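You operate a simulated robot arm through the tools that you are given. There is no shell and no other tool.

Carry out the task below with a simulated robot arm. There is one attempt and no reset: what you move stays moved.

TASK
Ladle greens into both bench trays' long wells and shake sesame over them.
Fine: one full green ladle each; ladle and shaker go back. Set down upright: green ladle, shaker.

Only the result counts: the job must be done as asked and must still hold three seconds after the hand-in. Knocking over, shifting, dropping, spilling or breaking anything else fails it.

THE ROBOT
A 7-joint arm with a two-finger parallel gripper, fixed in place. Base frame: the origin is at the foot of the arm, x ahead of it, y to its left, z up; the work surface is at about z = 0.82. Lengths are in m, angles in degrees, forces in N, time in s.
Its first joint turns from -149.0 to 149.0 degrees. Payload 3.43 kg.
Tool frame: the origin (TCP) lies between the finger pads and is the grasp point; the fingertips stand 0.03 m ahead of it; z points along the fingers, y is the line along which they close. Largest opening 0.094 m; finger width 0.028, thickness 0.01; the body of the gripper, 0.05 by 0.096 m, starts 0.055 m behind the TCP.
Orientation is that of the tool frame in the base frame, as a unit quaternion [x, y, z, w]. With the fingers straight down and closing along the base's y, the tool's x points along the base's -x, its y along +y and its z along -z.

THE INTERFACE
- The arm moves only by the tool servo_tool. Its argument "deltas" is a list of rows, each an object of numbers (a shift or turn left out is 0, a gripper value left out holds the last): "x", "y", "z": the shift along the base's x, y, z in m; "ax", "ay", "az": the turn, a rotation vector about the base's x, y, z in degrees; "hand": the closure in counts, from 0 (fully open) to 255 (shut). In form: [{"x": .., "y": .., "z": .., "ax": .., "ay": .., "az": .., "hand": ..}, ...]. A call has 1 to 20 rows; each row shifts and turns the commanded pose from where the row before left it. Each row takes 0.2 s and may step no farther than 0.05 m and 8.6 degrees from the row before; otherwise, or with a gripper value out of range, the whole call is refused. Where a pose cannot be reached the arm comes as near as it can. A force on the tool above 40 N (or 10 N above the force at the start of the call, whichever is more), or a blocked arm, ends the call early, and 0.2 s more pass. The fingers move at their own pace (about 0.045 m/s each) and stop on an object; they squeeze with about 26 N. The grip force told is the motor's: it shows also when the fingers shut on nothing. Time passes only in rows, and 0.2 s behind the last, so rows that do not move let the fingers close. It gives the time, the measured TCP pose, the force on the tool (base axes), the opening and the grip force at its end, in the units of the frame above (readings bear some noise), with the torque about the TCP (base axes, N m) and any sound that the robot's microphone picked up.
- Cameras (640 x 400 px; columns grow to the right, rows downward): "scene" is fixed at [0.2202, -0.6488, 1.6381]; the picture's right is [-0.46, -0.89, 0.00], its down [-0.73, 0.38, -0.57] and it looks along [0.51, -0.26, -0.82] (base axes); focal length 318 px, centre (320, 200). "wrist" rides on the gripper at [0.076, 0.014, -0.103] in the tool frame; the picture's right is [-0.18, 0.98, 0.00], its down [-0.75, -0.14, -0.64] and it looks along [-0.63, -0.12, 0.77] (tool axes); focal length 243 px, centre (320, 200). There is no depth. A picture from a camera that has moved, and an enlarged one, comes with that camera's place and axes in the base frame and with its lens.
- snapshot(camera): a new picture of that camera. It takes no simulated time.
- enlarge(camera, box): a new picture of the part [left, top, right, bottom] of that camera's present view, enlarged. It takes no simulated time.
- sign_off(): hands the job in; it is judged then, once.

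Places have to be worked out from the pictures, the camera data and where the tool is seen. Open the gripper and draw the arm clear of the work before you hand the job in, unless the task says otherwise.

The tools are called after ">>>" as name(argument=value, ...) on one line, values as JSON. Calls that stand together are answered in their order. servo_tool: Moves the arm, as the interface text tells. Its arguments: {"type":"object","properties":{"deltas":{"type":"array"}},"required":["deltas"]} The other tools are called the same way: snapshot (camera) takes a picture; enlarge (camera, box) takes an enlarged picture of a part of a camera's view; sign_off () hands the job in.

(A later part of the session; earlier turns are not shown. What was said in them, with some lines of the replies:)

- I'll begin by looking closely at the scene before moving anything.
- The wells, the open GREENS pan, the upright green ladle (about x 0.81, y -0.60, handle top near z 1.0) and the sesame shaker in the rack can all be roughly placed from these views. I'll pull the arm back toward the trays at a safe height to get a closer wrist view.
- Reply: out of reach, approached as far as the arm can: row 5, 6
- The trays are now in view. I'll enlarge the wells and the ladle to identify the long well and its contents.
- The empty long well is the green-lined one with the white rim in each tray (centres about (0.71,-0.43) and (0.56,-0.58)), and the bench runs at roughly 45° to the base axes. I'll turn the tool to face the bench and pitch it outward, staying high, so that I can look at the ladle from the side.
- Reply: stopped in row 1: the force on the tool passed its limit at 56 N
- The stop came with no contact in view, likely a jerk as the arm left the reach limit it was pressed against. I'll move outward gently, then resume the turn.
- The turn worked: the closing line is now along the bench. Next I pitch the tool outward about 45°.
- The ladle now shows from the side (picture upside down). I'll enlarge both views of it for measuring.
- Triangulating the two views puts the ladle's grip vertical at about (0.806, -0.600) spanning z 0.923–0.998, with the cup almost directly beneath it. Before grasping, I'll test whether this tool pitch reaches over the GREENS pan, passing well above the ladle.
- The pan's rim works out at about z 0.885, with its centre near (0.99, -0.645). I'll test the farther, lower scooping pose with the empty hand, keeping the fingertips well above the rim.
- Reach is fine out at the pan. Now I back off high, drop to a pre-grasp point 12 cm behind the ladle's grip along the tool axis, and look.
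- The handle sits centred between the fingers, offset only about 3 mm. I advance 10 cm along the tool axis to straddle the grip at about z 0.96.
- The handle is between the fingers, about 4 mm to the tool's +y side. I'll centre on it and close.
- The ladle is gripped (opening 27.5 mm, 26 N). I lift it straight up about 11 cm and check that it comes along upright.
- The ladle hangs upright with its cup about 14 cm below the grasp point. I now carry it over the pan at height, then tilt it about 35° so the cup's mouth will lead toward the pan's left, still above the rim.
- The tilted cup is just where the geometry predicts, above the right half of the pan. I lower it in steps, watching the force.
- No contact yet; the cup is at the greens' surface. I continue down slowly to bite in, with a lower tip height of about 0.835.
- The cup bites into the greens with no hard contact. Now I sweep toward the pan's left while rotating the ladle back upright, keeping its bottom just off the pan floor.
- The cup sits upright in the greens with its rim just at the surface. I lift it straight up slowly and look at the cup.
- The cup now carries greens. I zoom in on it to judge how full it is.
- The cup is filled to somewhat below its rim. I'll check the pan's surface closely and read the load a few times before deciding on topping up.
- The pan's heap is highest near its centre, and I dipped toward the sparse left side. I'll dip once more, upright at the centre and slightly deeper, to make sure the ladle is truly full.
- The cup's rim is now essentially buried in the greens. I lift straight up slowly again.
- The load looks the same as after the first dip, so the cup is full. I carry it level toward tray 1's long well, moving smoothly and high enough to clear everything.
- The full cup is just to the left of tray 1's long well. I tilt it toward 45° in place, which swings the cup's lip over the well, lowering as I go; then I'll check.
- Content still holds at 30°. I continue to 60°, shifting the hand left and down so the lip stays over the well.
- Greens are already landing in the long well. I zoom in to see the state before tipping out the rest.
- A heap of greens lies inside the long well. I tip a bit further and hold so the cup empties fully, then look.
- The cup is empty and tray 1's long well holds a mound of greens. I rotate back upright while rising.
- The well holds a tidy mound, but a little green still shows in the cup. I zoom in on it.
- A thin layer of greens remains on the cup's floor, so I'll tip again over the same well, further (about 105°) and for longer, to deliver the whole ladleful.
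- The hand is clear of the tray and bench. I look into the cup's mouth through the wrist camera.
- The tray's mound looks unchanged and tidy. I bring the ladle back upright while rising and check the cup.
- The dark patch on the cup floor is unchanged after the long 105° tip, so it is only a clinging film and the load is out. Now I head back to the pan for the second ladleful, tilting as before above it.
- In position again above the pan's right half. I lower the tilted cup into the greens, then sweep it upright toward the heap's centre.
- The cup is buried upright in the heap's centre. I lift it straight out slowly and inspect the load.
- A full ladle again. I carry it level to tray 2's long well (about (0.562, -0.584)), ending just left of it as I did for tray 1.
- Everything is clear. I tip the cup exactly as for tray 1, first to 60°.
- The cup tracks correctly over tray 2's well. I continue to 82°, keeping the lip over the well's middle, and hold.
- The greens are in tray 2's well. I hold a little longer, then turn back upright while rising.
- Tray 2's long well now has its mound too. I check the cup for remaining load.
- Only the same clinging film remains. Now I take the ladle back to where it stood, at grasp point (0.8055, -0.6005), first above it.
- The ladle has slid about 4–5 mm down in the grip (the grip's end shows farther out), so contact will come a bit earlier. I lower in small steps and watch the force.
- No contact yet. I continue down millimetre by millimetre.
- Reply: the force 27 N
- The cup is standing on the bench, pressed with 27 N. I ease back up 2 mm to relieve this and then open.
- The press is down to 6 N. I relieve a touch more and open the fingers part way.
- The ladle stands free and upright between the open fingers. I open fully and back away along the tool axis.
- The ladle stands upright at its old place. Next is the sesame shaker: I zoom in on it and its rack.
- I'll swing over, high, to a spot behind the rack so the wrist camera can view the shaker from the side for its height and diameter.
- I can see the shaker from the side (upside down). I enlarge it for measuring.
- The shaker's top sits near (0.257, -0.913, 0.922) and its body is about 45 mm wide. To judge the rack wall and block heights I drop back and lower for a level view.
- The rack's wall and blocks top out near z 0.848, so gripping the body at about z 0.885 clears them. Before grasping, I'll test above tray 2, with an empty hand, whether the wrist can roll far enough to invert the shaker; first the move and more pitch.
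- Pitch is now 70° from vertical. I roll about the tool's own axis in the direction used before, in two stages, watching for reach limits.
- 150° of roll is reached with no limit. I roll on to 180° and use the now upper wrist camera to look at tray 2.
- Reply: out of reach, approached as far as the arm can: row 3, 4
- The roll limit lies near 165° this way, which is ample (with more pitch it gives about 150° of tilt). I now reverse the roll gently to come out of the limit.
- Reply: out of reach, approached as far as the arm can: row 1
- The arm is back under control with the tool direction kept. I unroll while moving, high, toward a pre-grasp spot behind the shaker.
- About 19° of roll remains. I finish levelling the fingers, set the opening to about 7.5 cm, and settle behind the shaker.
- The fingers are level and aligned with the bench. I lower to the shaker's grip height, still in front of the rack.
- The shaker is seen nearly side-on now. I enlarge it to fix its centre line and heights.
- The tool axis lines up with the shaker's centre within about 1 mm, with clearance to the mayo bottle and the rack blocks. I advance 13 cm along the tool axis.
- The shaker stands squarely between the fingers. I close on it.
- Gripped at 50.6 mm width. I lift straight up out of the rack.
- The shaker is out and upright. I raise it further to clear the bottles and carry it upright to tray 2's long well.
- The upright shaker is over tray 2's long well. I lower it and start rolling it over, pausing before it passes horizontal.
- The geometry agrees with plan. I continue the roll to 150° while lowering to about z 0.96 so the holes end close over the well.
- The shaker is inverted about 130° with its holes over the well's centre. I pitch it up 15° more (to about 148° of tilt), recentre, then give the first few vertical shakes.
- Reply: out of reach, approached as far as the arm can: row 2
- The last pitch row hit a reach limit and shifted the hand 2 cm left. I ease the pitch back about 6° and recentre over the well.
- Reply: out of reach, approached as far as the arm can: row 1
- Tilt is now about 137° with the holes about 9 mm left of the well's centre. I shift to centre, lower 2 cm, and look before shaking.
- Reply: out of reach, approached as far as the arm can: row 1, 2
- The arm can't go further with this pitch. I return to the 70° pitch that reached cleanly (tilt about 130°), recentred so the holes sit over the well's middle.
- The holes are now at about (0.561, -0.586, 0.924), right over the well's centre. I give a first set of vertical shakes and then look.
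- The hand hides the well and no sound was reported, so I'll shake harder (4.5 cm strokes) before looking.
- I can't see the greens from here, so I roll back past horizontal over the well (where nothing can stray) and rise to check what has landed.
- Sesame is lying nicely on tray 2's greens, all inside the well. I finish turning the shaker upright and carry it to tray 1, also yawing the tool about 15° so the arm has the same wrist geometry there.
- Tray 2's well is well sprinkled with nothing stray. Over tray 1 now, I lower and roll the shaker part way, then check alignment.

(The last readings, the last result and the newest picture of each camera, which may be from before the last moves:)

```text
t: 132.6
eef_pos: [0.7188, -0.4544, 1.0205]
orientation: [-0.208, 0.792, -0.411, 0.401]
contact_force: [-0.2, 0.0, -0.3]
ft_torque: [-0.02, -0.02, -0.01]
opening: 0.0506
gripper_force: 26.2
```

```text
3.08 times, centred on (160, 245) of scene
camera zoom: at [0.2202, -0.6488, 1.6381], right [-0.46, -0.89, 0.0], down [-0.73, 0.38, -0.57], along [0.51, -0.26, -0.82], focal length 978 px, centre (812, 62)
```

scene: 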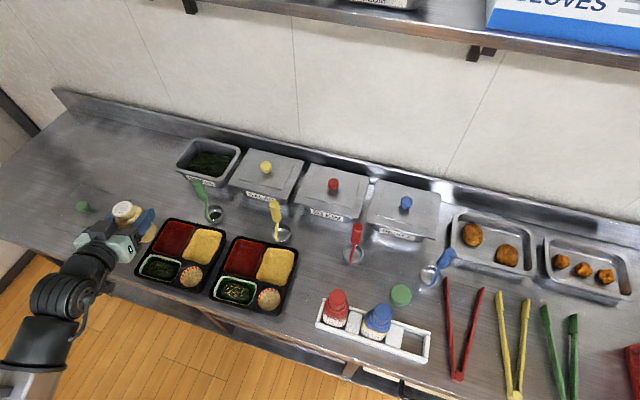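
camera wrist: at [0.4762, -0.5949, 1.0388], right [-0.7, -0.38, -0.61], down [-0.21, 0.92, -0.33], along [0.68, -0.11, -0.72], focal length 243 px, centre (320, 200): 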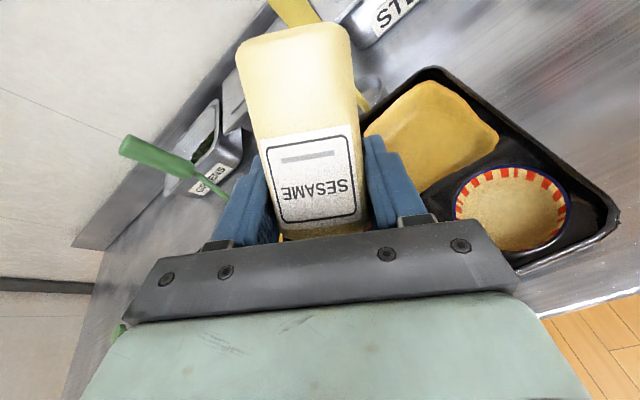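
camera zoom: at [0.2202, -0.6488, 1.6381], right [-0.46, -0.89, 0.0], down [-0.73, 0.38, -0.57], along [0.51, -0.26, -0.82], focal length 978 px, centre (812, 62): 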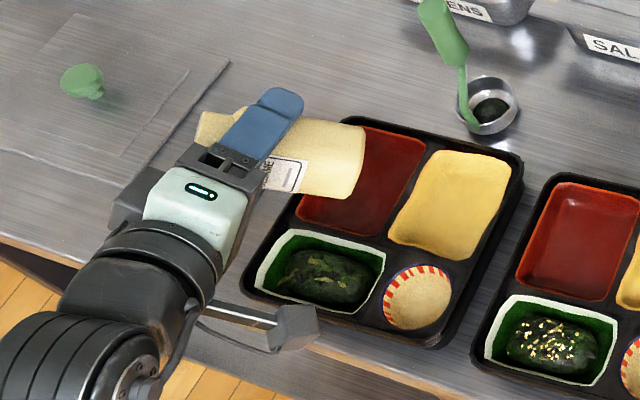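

Alignment matches the plan. I continue the roll to 150° while lowering over the well.

>>> servo_tool(deltas=[{"ax": -6.06, "ay": 3.64, "az": 2.56, "z": -0.006}, {"ax": -6.06, "ay": 3.64, "az": 2.56, "z": -0.006}, {"ax": -6.06, "ay": 3.64, "az": 2.56, "z": -0.006}, {"ax": -6.06, "ay": 3.64, "az": 2.56, "z": -0.006}, {"ax": -6.06, "ay": 3.64, "az": 2.56, "z": -0.006}, {"ax": -6.06, "ay": 3.64, "az": 2.56, "z": -0.006}, {"ax": -6.06, "ay": 3.64, "az": 2.56, "z": -0.006}, {"ax": -6.06, "ay": 3.64, "az": 2.56, "z": -0.006}, {"ax": -6.06, "ay": 3.64, "az": 2.56, "z": -0.006}, {"ax": -6.06, "ay": 3.64, "az": 2.56, "z": -0.006}, {"ax": -6.06, "ay": 3.64, "az": 2.56, "z": -0.006}, {"ax": -6.06, "ay": 3.64, "az": 2.56, "z": -0.006}, {}])

>>> enlarge(camera="scene", box=[90, 200, 240, 310])

```text
t: 135.4
eef_pos: [0.7195, -0.4542, 0.9485]
orientation: [0.707, -0.411, 0.575, 0.006]
contact_force: [-0.2, 0.9, 0.0]
ft_torque: [0.01, -0.02, 0.01]
opening: 0.0506
gripper_force: 26.2
```

```text
3.64 times, centred on (165, 255) of scene
camera zoom: at [0.2202, -0.6488, 1.6381], right [-0.46, -0.89, 0.0], down [-0.73, 0.38, -0.57], along [0.51, -0.26, -0.82], focal length 1156 px, centre (884, 0)
```

zoom: 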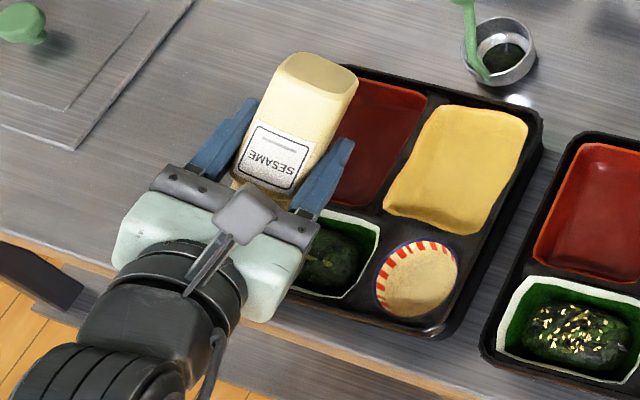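

The holes are over tray 1's well centre at (0.7095, -0.429, 0.925). I shake with the same set of strokes as for tray 2.

>>> servo_tool(deltas=[{"z": 0.025}, {"z": -0.025}, {"z": 0.025}, {"z": -0.025}, {"z": 0.025}, {"z": -0.025}, {}, {"z": 0.04}, {"z": -0.04}, {"z": 0.045}, {"z": -0.045}, {"z": 0.045}, {"z": -0.045}, {"z": 0.045}, {"z": -0.045}, {}])

>>> servo_tool(deltas=[{"ax": 6.06, "ay": -3.64, "az": -2.56, "z": 0.006}, {"ax": 6.06, "ay": -3.64, "az": -2.56, "z": 0.006}, {"ax": 6.06, "ay": -3.64, "az": -2.56, "z": 0.006}, {"ax": 6.06, "ay": -3.64, "az": -2.56, "z": 0.006}, {"ax": 6.06, "ay": -3.64, "az": -2.56, "z": 0.006}, {"ax": 6.06, "ay": -3.64, "az": -2.56, "z": 0.006}, {"ax": 6.06, "ay": -3.64, "az": -2.56, "z": 0.006}, {"ax": 6.06, "ay": -3.64, "az": -2.56, "z": 0.006}, {"ax": 6.06, "ay": -3.64, "az": -2.56, "z": 0.006}, {"ax": 6.06, "ay": -3.64, "az": -2.56, "z": 0.006}, {"ax": 6.06, "ay": -3.64, "az": -2.56, "z": 0.006}, {"ax": 6.06, "ay": -3.64, "az": -2.56, "z": 0.006}, {"ax": 6.06, "ay": -3.64, "az": -2.56, "z": 0.01}, {"ax": 6.06, "ay": -3.64, "az": -2.56, "z": 0.01}, {}])

>>> enlarge(camera="scene", box=[90, 200, 240, 310])

>>> enlarge(camera="scene", box=[130, 240, 210, 300])

```text
t: 138.8
eef_pos: [0.7194, -0.4553, 0.9467]
orientation: [0.707, -0.412, 0.575, 0.007]
contact_force: [-0.7, 1.2, -2.1]
ft_torque: [0.02, -0.02, 0.0]
opening: 0.0508
gripper_force: 25.5
```

```text
t: 142.0
eef_pos: [0.7197, -0.4552, 1.0411]
orientation: [-0.101, 0.813, -0.354, 0.452]
contact_force: [0.3, -0.3, -0.6]
ft_torque: [-0.03, 0.0, 0.04]
opening: 0.0509
gripper_force: 25.8
```

```text
3.64 times, centred on (165, 255) of scene
camera zoom: at [0.2202, -0.6488, 1.6381], right [-0.46, -0.89, 0.0], down [-0.73, 0.38, -0.57], along [0.51, -0.26, -0.82], focal length 1156 px, centre (884, 0)
```

zoom: 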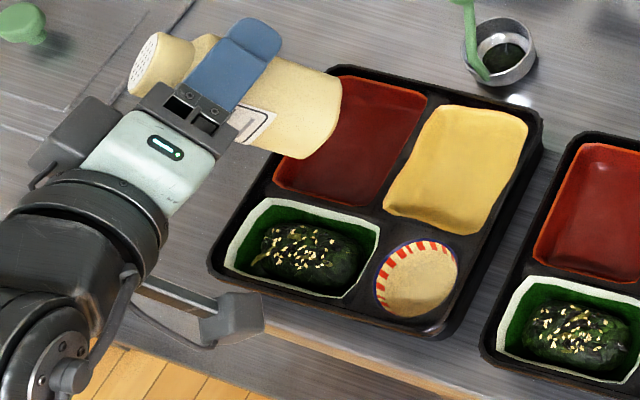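

```text
6.67 times, centred on (170, 270) of scene
camera zoom: at [0.2202, -0.6488, 1.6381], right [-0.46, -0.89, 0.0], down [-0.73, 0.38, -0.57], along [0.51, -0.26, -0.82], focal length 2119 px, centre (1320, -267)
```

zoom: 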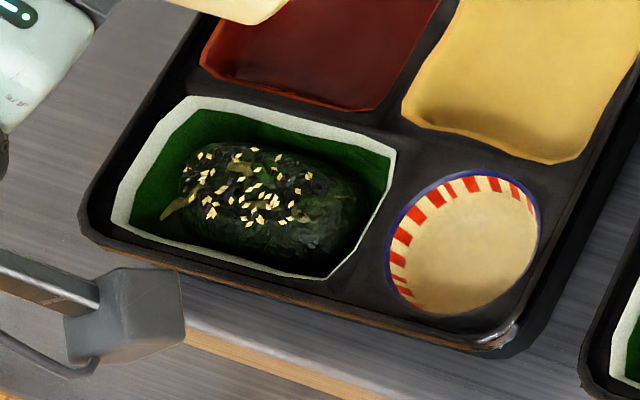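

Tray 1's greens carry sesame too, all inside the well. I turn the shaker fully upright, undo the yaw and carry it high back toward its rack slot.

>>> servo_tool(deltas=[{"ax": 6.06, "ay": -3.64, "az": -2.56, "z": 0.008}, {"ax": 6.06, "ay": -3.64, "az": -2.56, "z": 0.008}, {"ax": 6.06, "ay": -3.64, "az": -2.56, "z": 0.008}, {"ax": 6.06, "ay": -3.64, "az": -2.56, "z": 0.008}, {"ax": 6.06, "ay": -3.64, "az": -2.56, "z": 0.008}, {"ax": 6.06, "ay": -3.64, "az": -2.56, "z": 0.008}, {"z": 0.012}, {}])

>>> servo_tool(deltas=[{"x": -0.012, "y": -0.012}, {"x": -0.02, "y": -0.02}, {"x": -0.028, "y": -0.028}, {"x": -0.03, "y": -0.03, "az": -4.9}, {"x": -0.03, "y": -0.03, "az": -4.9}, {"x": -0.03, "y": -0.03, "az": -4.9}, {"x": -0.031, "y": -0.03}, {"x": -0.031, "y": -0.03}, {"x": -0.031, "y": -0.03}, {"x": -0.031, "y": -0.03}, {"x": -0.031, "y": -0.03}, {"x": -0.031, "y": -0.03}, {"x": -0.031, "y": -0.03}, {"x": -0.031, "y": -0.03}, {"x": -0.027, "y": -0.027}, {"x": -0.02, "y": -0.02}, {"x": -0.013, "y": -0.014}, {"x": -0.006, "y": -0.007}, {}])

>>> snapshot(camera="wrist")

>>> snapshot(camera="scene")

```text
t: 143.8
eef_pos: [0.7191, -0.4552, 1.1014]
orientation: [0.219, 0.789, -0.153, 0.553]
contact_force: [0.0, 0.1, -1.3]
ft_torque: [0.02, -0.01, 0.01]
opening: 0.0507
gripper_force: 26.4
```

```text
t: 147.8
eef_pos: [0.2555, -0.9118, 1.1015]
orientation: [0.319, 0.755, -0.224, 0.528]
contact_force: [0.5, -0.1, -1.3]
ft_torque: [-0.03, 0.0, 0.02]
opening: 0.051
gripper_force: 26.0
```

```text
taken
camera wrist: at [0.1794, -0.8151, 1.0643], right [0.75, 0.64, 0.17], down [-0.34, 0.15, 0.93], along [0.57, -0.75, 0.33], focal length 243 px, centre (320, 200)
```

wrist: 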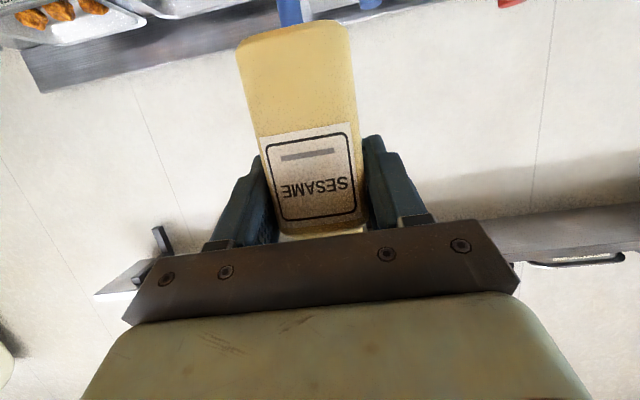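

```text
taken
```

scene: 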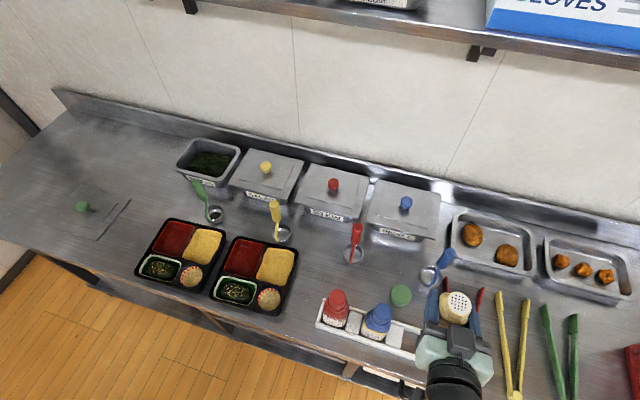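

The shaker has slipped only ~3 mm. I lower it to just above the slot and check alignment.

>>> servo_tool(deltas=[{"z": -0.025, "x": -0.0006, "y": -0.001}, {"z": -0.03, "x": -0.0005, "y": -0.0008}, {"z": -0.03}, {"z": -0.03}, {"z": -0.03}, {"z": -0.02}, {"z": -0.005}, {}])

>>> enlarge(camera="scene", box=[340, 290, 460, 390])

>>> snapshot(camera="wrist")

```text
t: 149.6
eef_pos: [0.2526, -0.9156, 0.931]
orientation: [0.319, 0.754, -0.224, 0.529]
contact_force: [-0.4, -0.3, -1.1]
ft_torque: [0.02, 0.02, 0.02]
opening: 0.0505
gripper_force: 26.0
```

```text
4.00 times, centred on (400, 340) of scene
camera zoom: at [0.2202, -0.6488, 1.6381], right [-0.46, -0.89, 0.0], down [-0.73, 0.38, -0.57], along [0.51, -0.26, -0.82], focal length 1272 px, centre (0, -360)
```

zoom: 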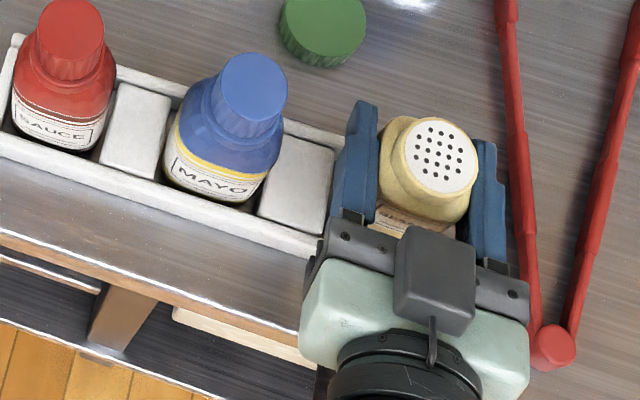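

```text
taken
camera wrist: at [0.1786, -0.8174, 0.8943], right [0.75, 0.64, 0.17], down [-0.34, 0.15, 0.93], along [0.57, -0.75, 0.33], focal length 243 px, centre (320, 200)
```

wrist: 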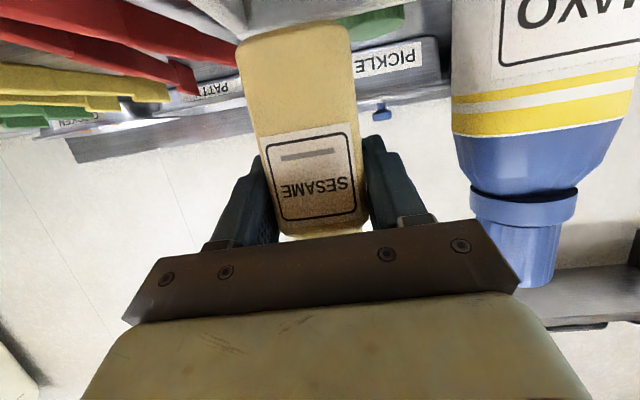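

The slot lies directly below. I average a few pose readings to line up precisely with the original grasp point (0.2545, -0.9133).

>>> servo_tool(deltas=[{}])

>>> servo_tool(deltas=[{}])

>>> servo_tool(deltas=[{}])

>>> servo_tool(deltas=[{}])

```text
t: 150.0
eef_pos: [0.2541, -0.9144, 0.9309]
orientation: [0.318, 0.755, -0.223, 0.529]
contact_force: [-0.4, -0.6, -0.9]
ft_torque: [0.01, -0.02, 0.01]
opening: 0.0507
gripper_force: 26.0
```

```text
t: 150.4
eef_pos: [0.2537, -0.9148, 0.9301]
orientation: [0.318, 0.755, -0.224, 0.529]
contact_force: [-0.9, 0.4, -1.0]
ft_torque: [0.0, -0.01, 0.0]
opening: 0.0511
gripper_force: 26.0
```

```text
t: 150.8
eef_pos: [0.2529, -0.9134, 0.9302]
orientation: [0.319, 0.754, -0.224, 0.529]
contact_force: [-0.3, -0.3, -1.8]
ft_torque: [-0.02, 0.0, -0.04]
opening: 0.0506
gripper_force: 25.9
```

```text
t: 151.2
eef_pos: [0.2531, -0.9129, 0.9307]
orientation: [0.319, 0.754, -0.225, 0.528]
contact_force: [0.8, 0.1, -1.2]
ft_torque: [0.01, -0.03, 0.0]
opening: 0.0508
gripper_force: 26.1
```

The mean reading and the picture both suggest a ~2 mm shift to the left. I apply it and lower into the slot slowly.

>>> servo_tool(deltas=[{"x": 0.0008, "y": 0.0018}, {"z": -0.006}, {"z": -0.006}, {"z": -0.006}, {"z": -0.006}, {}])

>>> enlarge(camera="scene", box=[340, 290, 460, 390])

>>> enlarge(camera="wrist", box=[200, 0, 460, 160])

```text
t: 152.6
eef_pos: [0.2551, -0.9139, 0.906]
orientation: [0.318, 0.755, -0.223, 0.529]
contact_force: [-0.1, -0.8, -0.8]
ft_torque: [0.01, -0.03, -0.02]
opening: 0.0508
gripper_force: 26.0
```

```text
4.00 times, centred on (400, 340) of scene
camera zoom: at [0.2202, -0.6488, 1.6381], right [-0.46, -0.89, 0.0], down [-0.73, 0.38, -0.57], along [0.51, -0.26, -0.82], focal length 1272 px, centre (0, -360)
```

zoom: 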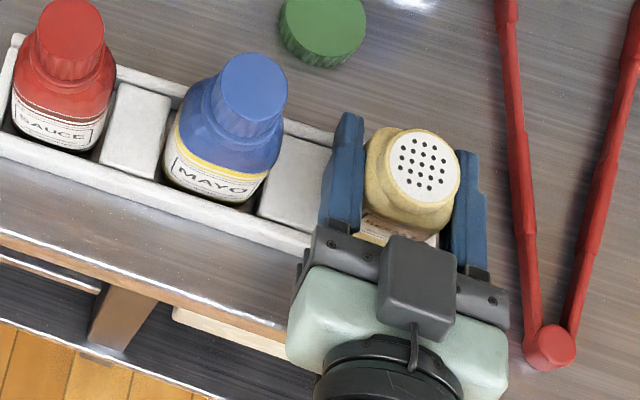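

```text
2.46 times, centred on (330, 80) of wrist
camera zoom: at [0.1796, -0.8161, 0.8701], right [0.75, 0.64, 0.17], down [-0.34, 0.15, 0.93], along [0.57, -0.75, 0.33], focal length 597 px, centre (295, 495)
```

zoom: 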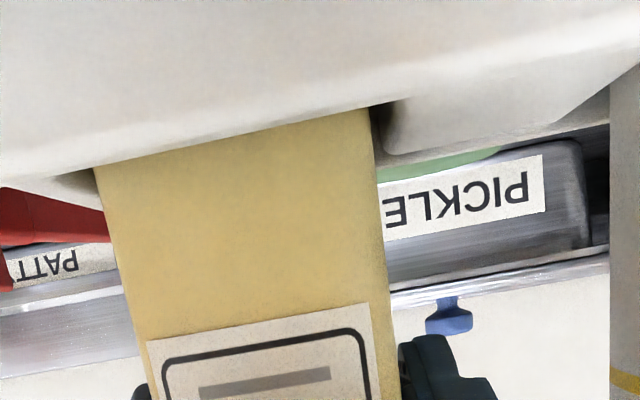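

The shaker fits into its slot with the same small gap to the block as originally. I continue down slowly to contact.

>>> servo_tool(deltas=[{"z": -0.005}, {"z": -0.004}, {"z": -0.003}, {}])

>>> servo_tool(deltas=[{"z": -0.0015}, {}])

```text
t: 153.6
eef_pos: [0.254, -0.9126, 0.8948]
orientation: [0.319, 0.755, -0.224, 0.527]
contact_force: [-1.0, 0.1, -1.1]
ft_torque: [-0.02, 0.03, -0.01]
opening: 0.0509
gripper_force: 26.2
```

```text
t: 154.2
eef_pos: [0.2544, -0.9137, 0.8935]
orientation: [0.318, 0.755, -0.224, 0.529]
contact_force: [0.1, -0.1, -1.3]
ft_torque: [-0.02, -0.02, -0.01]
opening: 0.0507
gripper_force: 26.1
```

>>> servo_tool(deltas=[{"z": -0.0015}, {}])

>>> servo_tool(deltas=[{"z": -0.001}, {}])

>>> servo_tool(deltas=[{"z": -0.001}, {}])

```text
t: 154.8
eef_pos: [0.254, -0.9132, 0.8913]
orientation: [0.318, 0.754, -0.224, 0.529]
contact_force: [0.0, 0.5, -1.2]
ft_torque: [0.05, 0.0, -0.02]
opening: 0.0507
gripper_force: 26.0
```

```text
t: 155.4
eef_pos: [0.2544, -0.9134, 0.8901]
orientation: [0.319, 0.755, -0.224, 0.528]
contact_force: [0.6, 0.3, -0.7]
ft_torque: [0.0, 0.01, -0.02]
opening: 0.0508
gripper_force: 25.7
```

```text
t: 156.0
eef_pos: [0.2541, -0.9121, 0.8908]
orientation: [0.318, 0.754, -0.224, 0.529]
contact_force: [1.1, 0.7, -1.0]
ft_torque: [-0.03, 0.02, -0.01]
opening: 0.0507
gripper_force: 26.0
```

Still free-hanging (about −1 N). I continue down in 1 mm steps.

>>> servo_tool(deltas=[{"z": -0.001}, {}])

>>> servo_tool(deltas=[{"z": -0.001}, {}])

>>> servo_tool(deltas=[{"z": -0.001}, {}])

```text
t: 156.6
eef_pos: [0.2553, -0.9121, 0.8887]
orientation: [0.319, 0.754, -0.224, 0.528]
contact_force: [-0.1, 0.3, -0.7]
ft_torque: [-0.01, 0.0, 0.02]
opening: 0.0507
gripper_force: 26.0
```

```text
t: 157.2
eef_pos: [0.2549, -0.9118, 0.8877]
orientation: [0.318, 0.754, -0.224, 0.529]
contact_force: [-0.5, -0.4, -0.5]
ft_torque: [-0.01, -0.06, -0.01]
opening: 0.0506
gripper_force: 26.4
```

```text
t: 157.8
eef_pos: [0.2548, -0.9138, 0.8875]
orientation: [0.319, 0.754, -0.224, 0.529]
contact_force: [3.0, -1.0, 8.2]
ft_torque: [0.1, 0.05, -0.03]
opening: 0.0508
gripper_force: 26.1
```

It has touched down at z 0.887, the original height. I ease off a hair and open to 7.5 cm.

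>>> servo_tool(deltas=[{"z": 0.0006}, {"hand": 150}, {"hand": 100}, {"hand": 51}, {}, {}, {}])

>>> enlarge(camera="scene", box=[340, 290, 460, 390])

>>> snapshot(camera="wrist")

```text
t: 159.4
eef_pos: [0.2538, -0.9122, 0.8873]
orientation: [0.318, 0.754, -0.224, 0.529]
contact_force: [-0.5, 0.3, -0.4]
ft_torque: [0.01, 0.01, 0.02]
opening: 0.0751
gripper_force: 0.0
```

```text
4.00 times, centred on (400, 340) of scene
camera zoom: at [0.2202, -0.6488, 1.6381], right [-0.46, -0.89, 0.0], down [-0.73, 0.38, -0.57], along [0.51, -0.26, -0.82], focal length 1272 px, centre (0, -360)
```

zoom: 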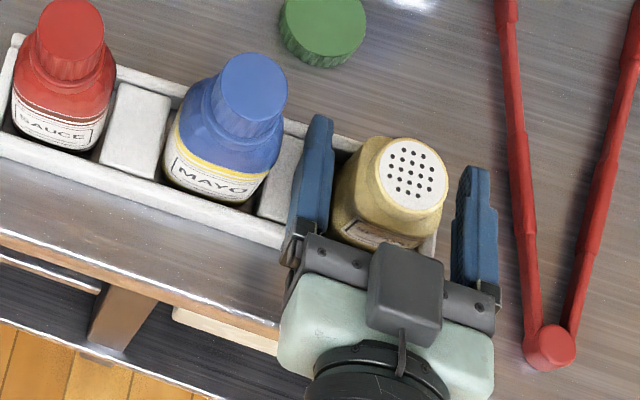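

```text
taken
camera wrist: at [0.1797, -0.8155, 0.8508], right [0.75, 0.64, 0.17], down [-0.34, 0.15, 0.93], along [0.57, -0.75, 0.33], focal length 243 px, centre (320, 200)
```

wrist: 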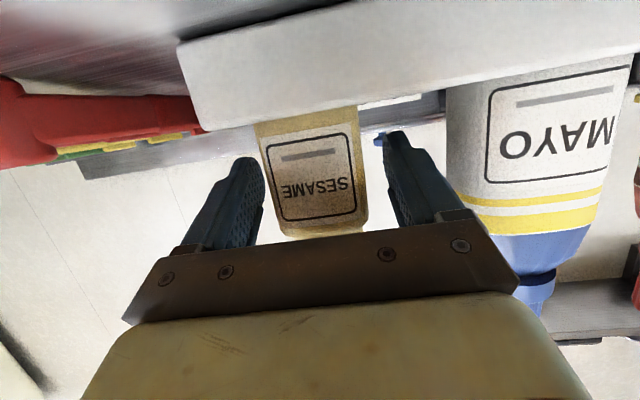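

The shaker stands upright exactly where it was. I withdraw straight back along the tool axis, then rise clear.

>>> servo_tool(deltas=[{"x": -0.008, "y": 0.0083, "z": 0.0042}, {"x": -0.0128, "y": 0.0132, "z": 0.0067}, {"x": -0.0128, "y": 0.0132, "z": 0.0067}, {"x": -0.0128, "y": 0.0132, "z": 0.0067}, {"x": -0.0128, "y": 0.0132, "z": 0.0067}, {"x": -0.0128, "y": 0.0132, "z": 0.0067}, {"x": -0.0128, "y": 0.0132, "z": 0.0067}, {"z": 0.03}, {"z": 0.04}, {"z": 0.04}, {"z": 0.03}, {"hand": 0}, {}])

>>> snapshot(camera="scene")

>>> enlarge(camera="scene", box=[300, 270, 460, 380])

>>> enlarge(camera="scene", box=[120, 200, 310, 330])

>>> enlarge(camera="scene", box=[160, 130, 300, 250])

```text
t: 162.2
eef_pos: [0.1705, -0.8249, 1.0726]
orientation: [0.318, 0.755, -0.223, 0.528]
contact_force: [-0.3, 0.2, 0.0]
ft_torque: [0.0, -0.02, 0.01]
opening: 0.0941
gripper_force: 0.0
```

```text
taken
```

scene: 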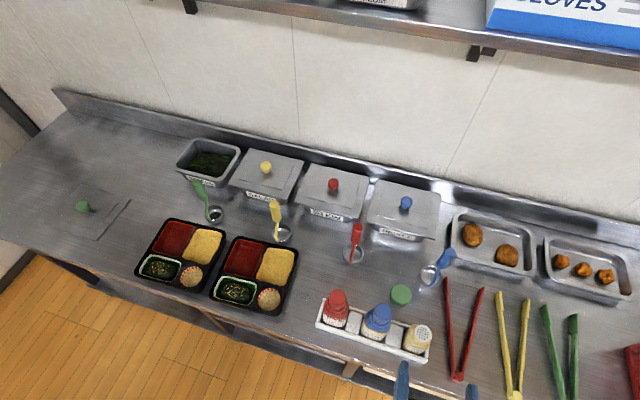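

```text
3.64 times, centred on (380, 325) of scene
camera zoom: at [0.2202, -0.6488, 1.6381], right [-0.46, -0.89, 0.0], down [-0.73, 0.38, -0.57], along [0.51, -0.26, -0.82], focal length 1156 px, centre (102, -254)
```

zoom: 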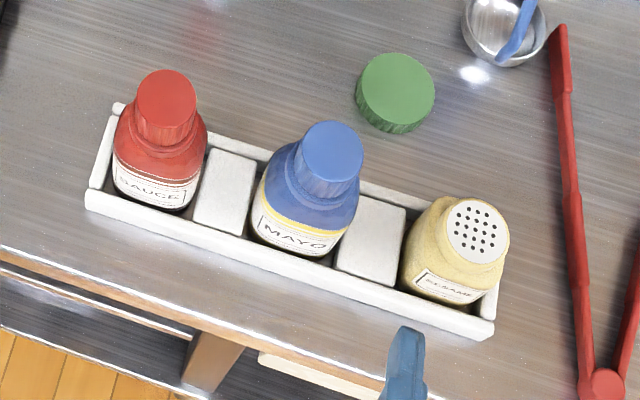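

```text
3.08 times, centred on (215, 265) of scene
camera zoom: at [0.2202, -0.6488, 1.6381], right [-0.46, -0.89, 0.0], down [-0.73, 0.38, -0.57], along [0.51, -0.26, -0.82], focal length 978 px, centre (643, 0)
```

zoom: 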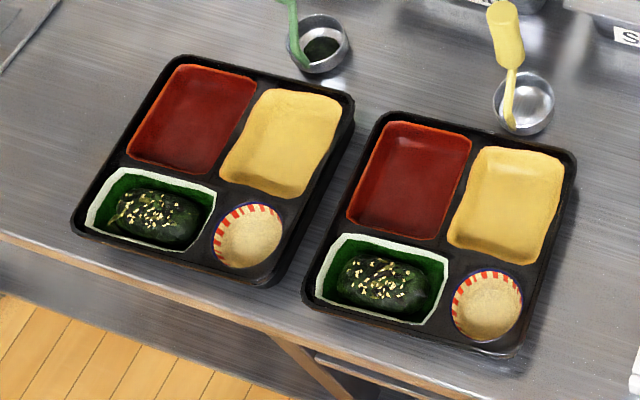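

```text
3.33 times, centred on (230, 190) of scene
camera zoom: at [0.2202, -0.6488, 1.6381], right [-0.46, -0.89, 0.0], down [-0.73, 0.38, -0.57], along [0.51, -0.26, -0.82], focal length 1060 px, centre (620, 233)
```

zoom: 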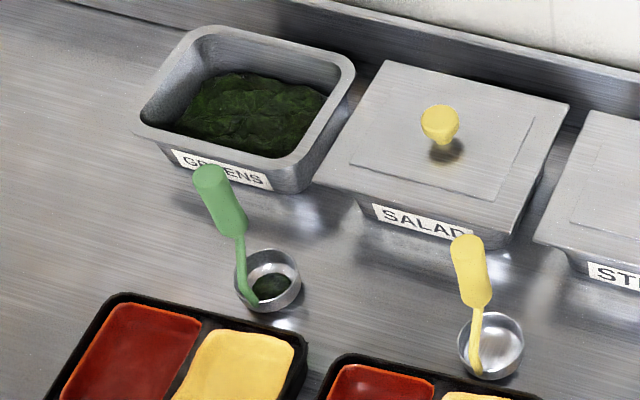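

Both long wells hold greens with sesame, and the ladle and shaker stand upright in their places with nothing else disturbed. I draw the arm a bit further clear and let things settle.

>>> servo_tool(deltas=[{"x": -0.02, "y": 0.02, "z": 0.01}, {"x": -0.02, "y": 0.02, "z": 0.01}, {}, {}, {}, {}])

>>> snapshot(camera="scene")

```text
t: 163.6
eef_pos: [0.1296, -0.7835, 1.0919]
orientation: [0.318, 0.754, -0.224, 0.529]
contact_force: [-0.4, -0.2, 0.2]
ft_torque: [-0.03, -0.02, -0.01]
opening: 0.0939
gripper_force: 0.1
```

```text
taken
```

scene: 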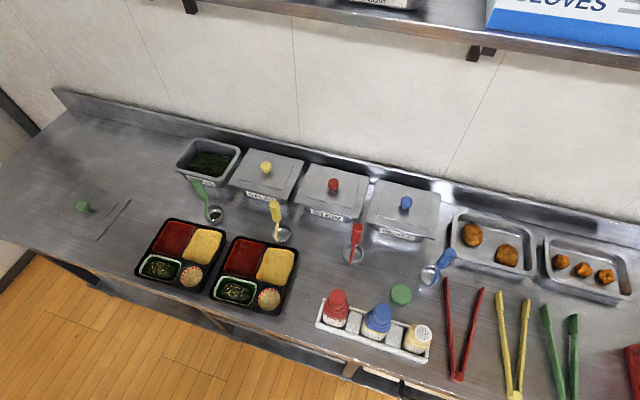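

The scene is stable: both trays are filled and sprinkled, the ladle and shaker are back upright, and the gripper is open and clear. I hand the job in.

>>> sign_off()

```text
The job is handed in.
```

Both trays' long wells (the green-lined ones with the white rim) now hold one ladleful of greens each, with sesame shaken over the top. I handed the job in; no verdict came back.

- **Greens:** Each tray got one full green ladle, and the greens stayed inside the wells. The ladle's cup still has a thin film of greens on its floor. It didn't change after a second, steeper tip over tray 1, so I took the load as delivered.
- **Sesame:** I gave both trays the same set of shakes. The seeds are visible on the greens, and I saw none outside the wells.
- **Ladle and shaker:** The ladle is standing upright where it started, and the shaker is upright in its rack slot.
- **Everything else:** In the last pictures nothing else looks moved, knocked over or spilled. The gripper is open and the arm is clear of the bench.
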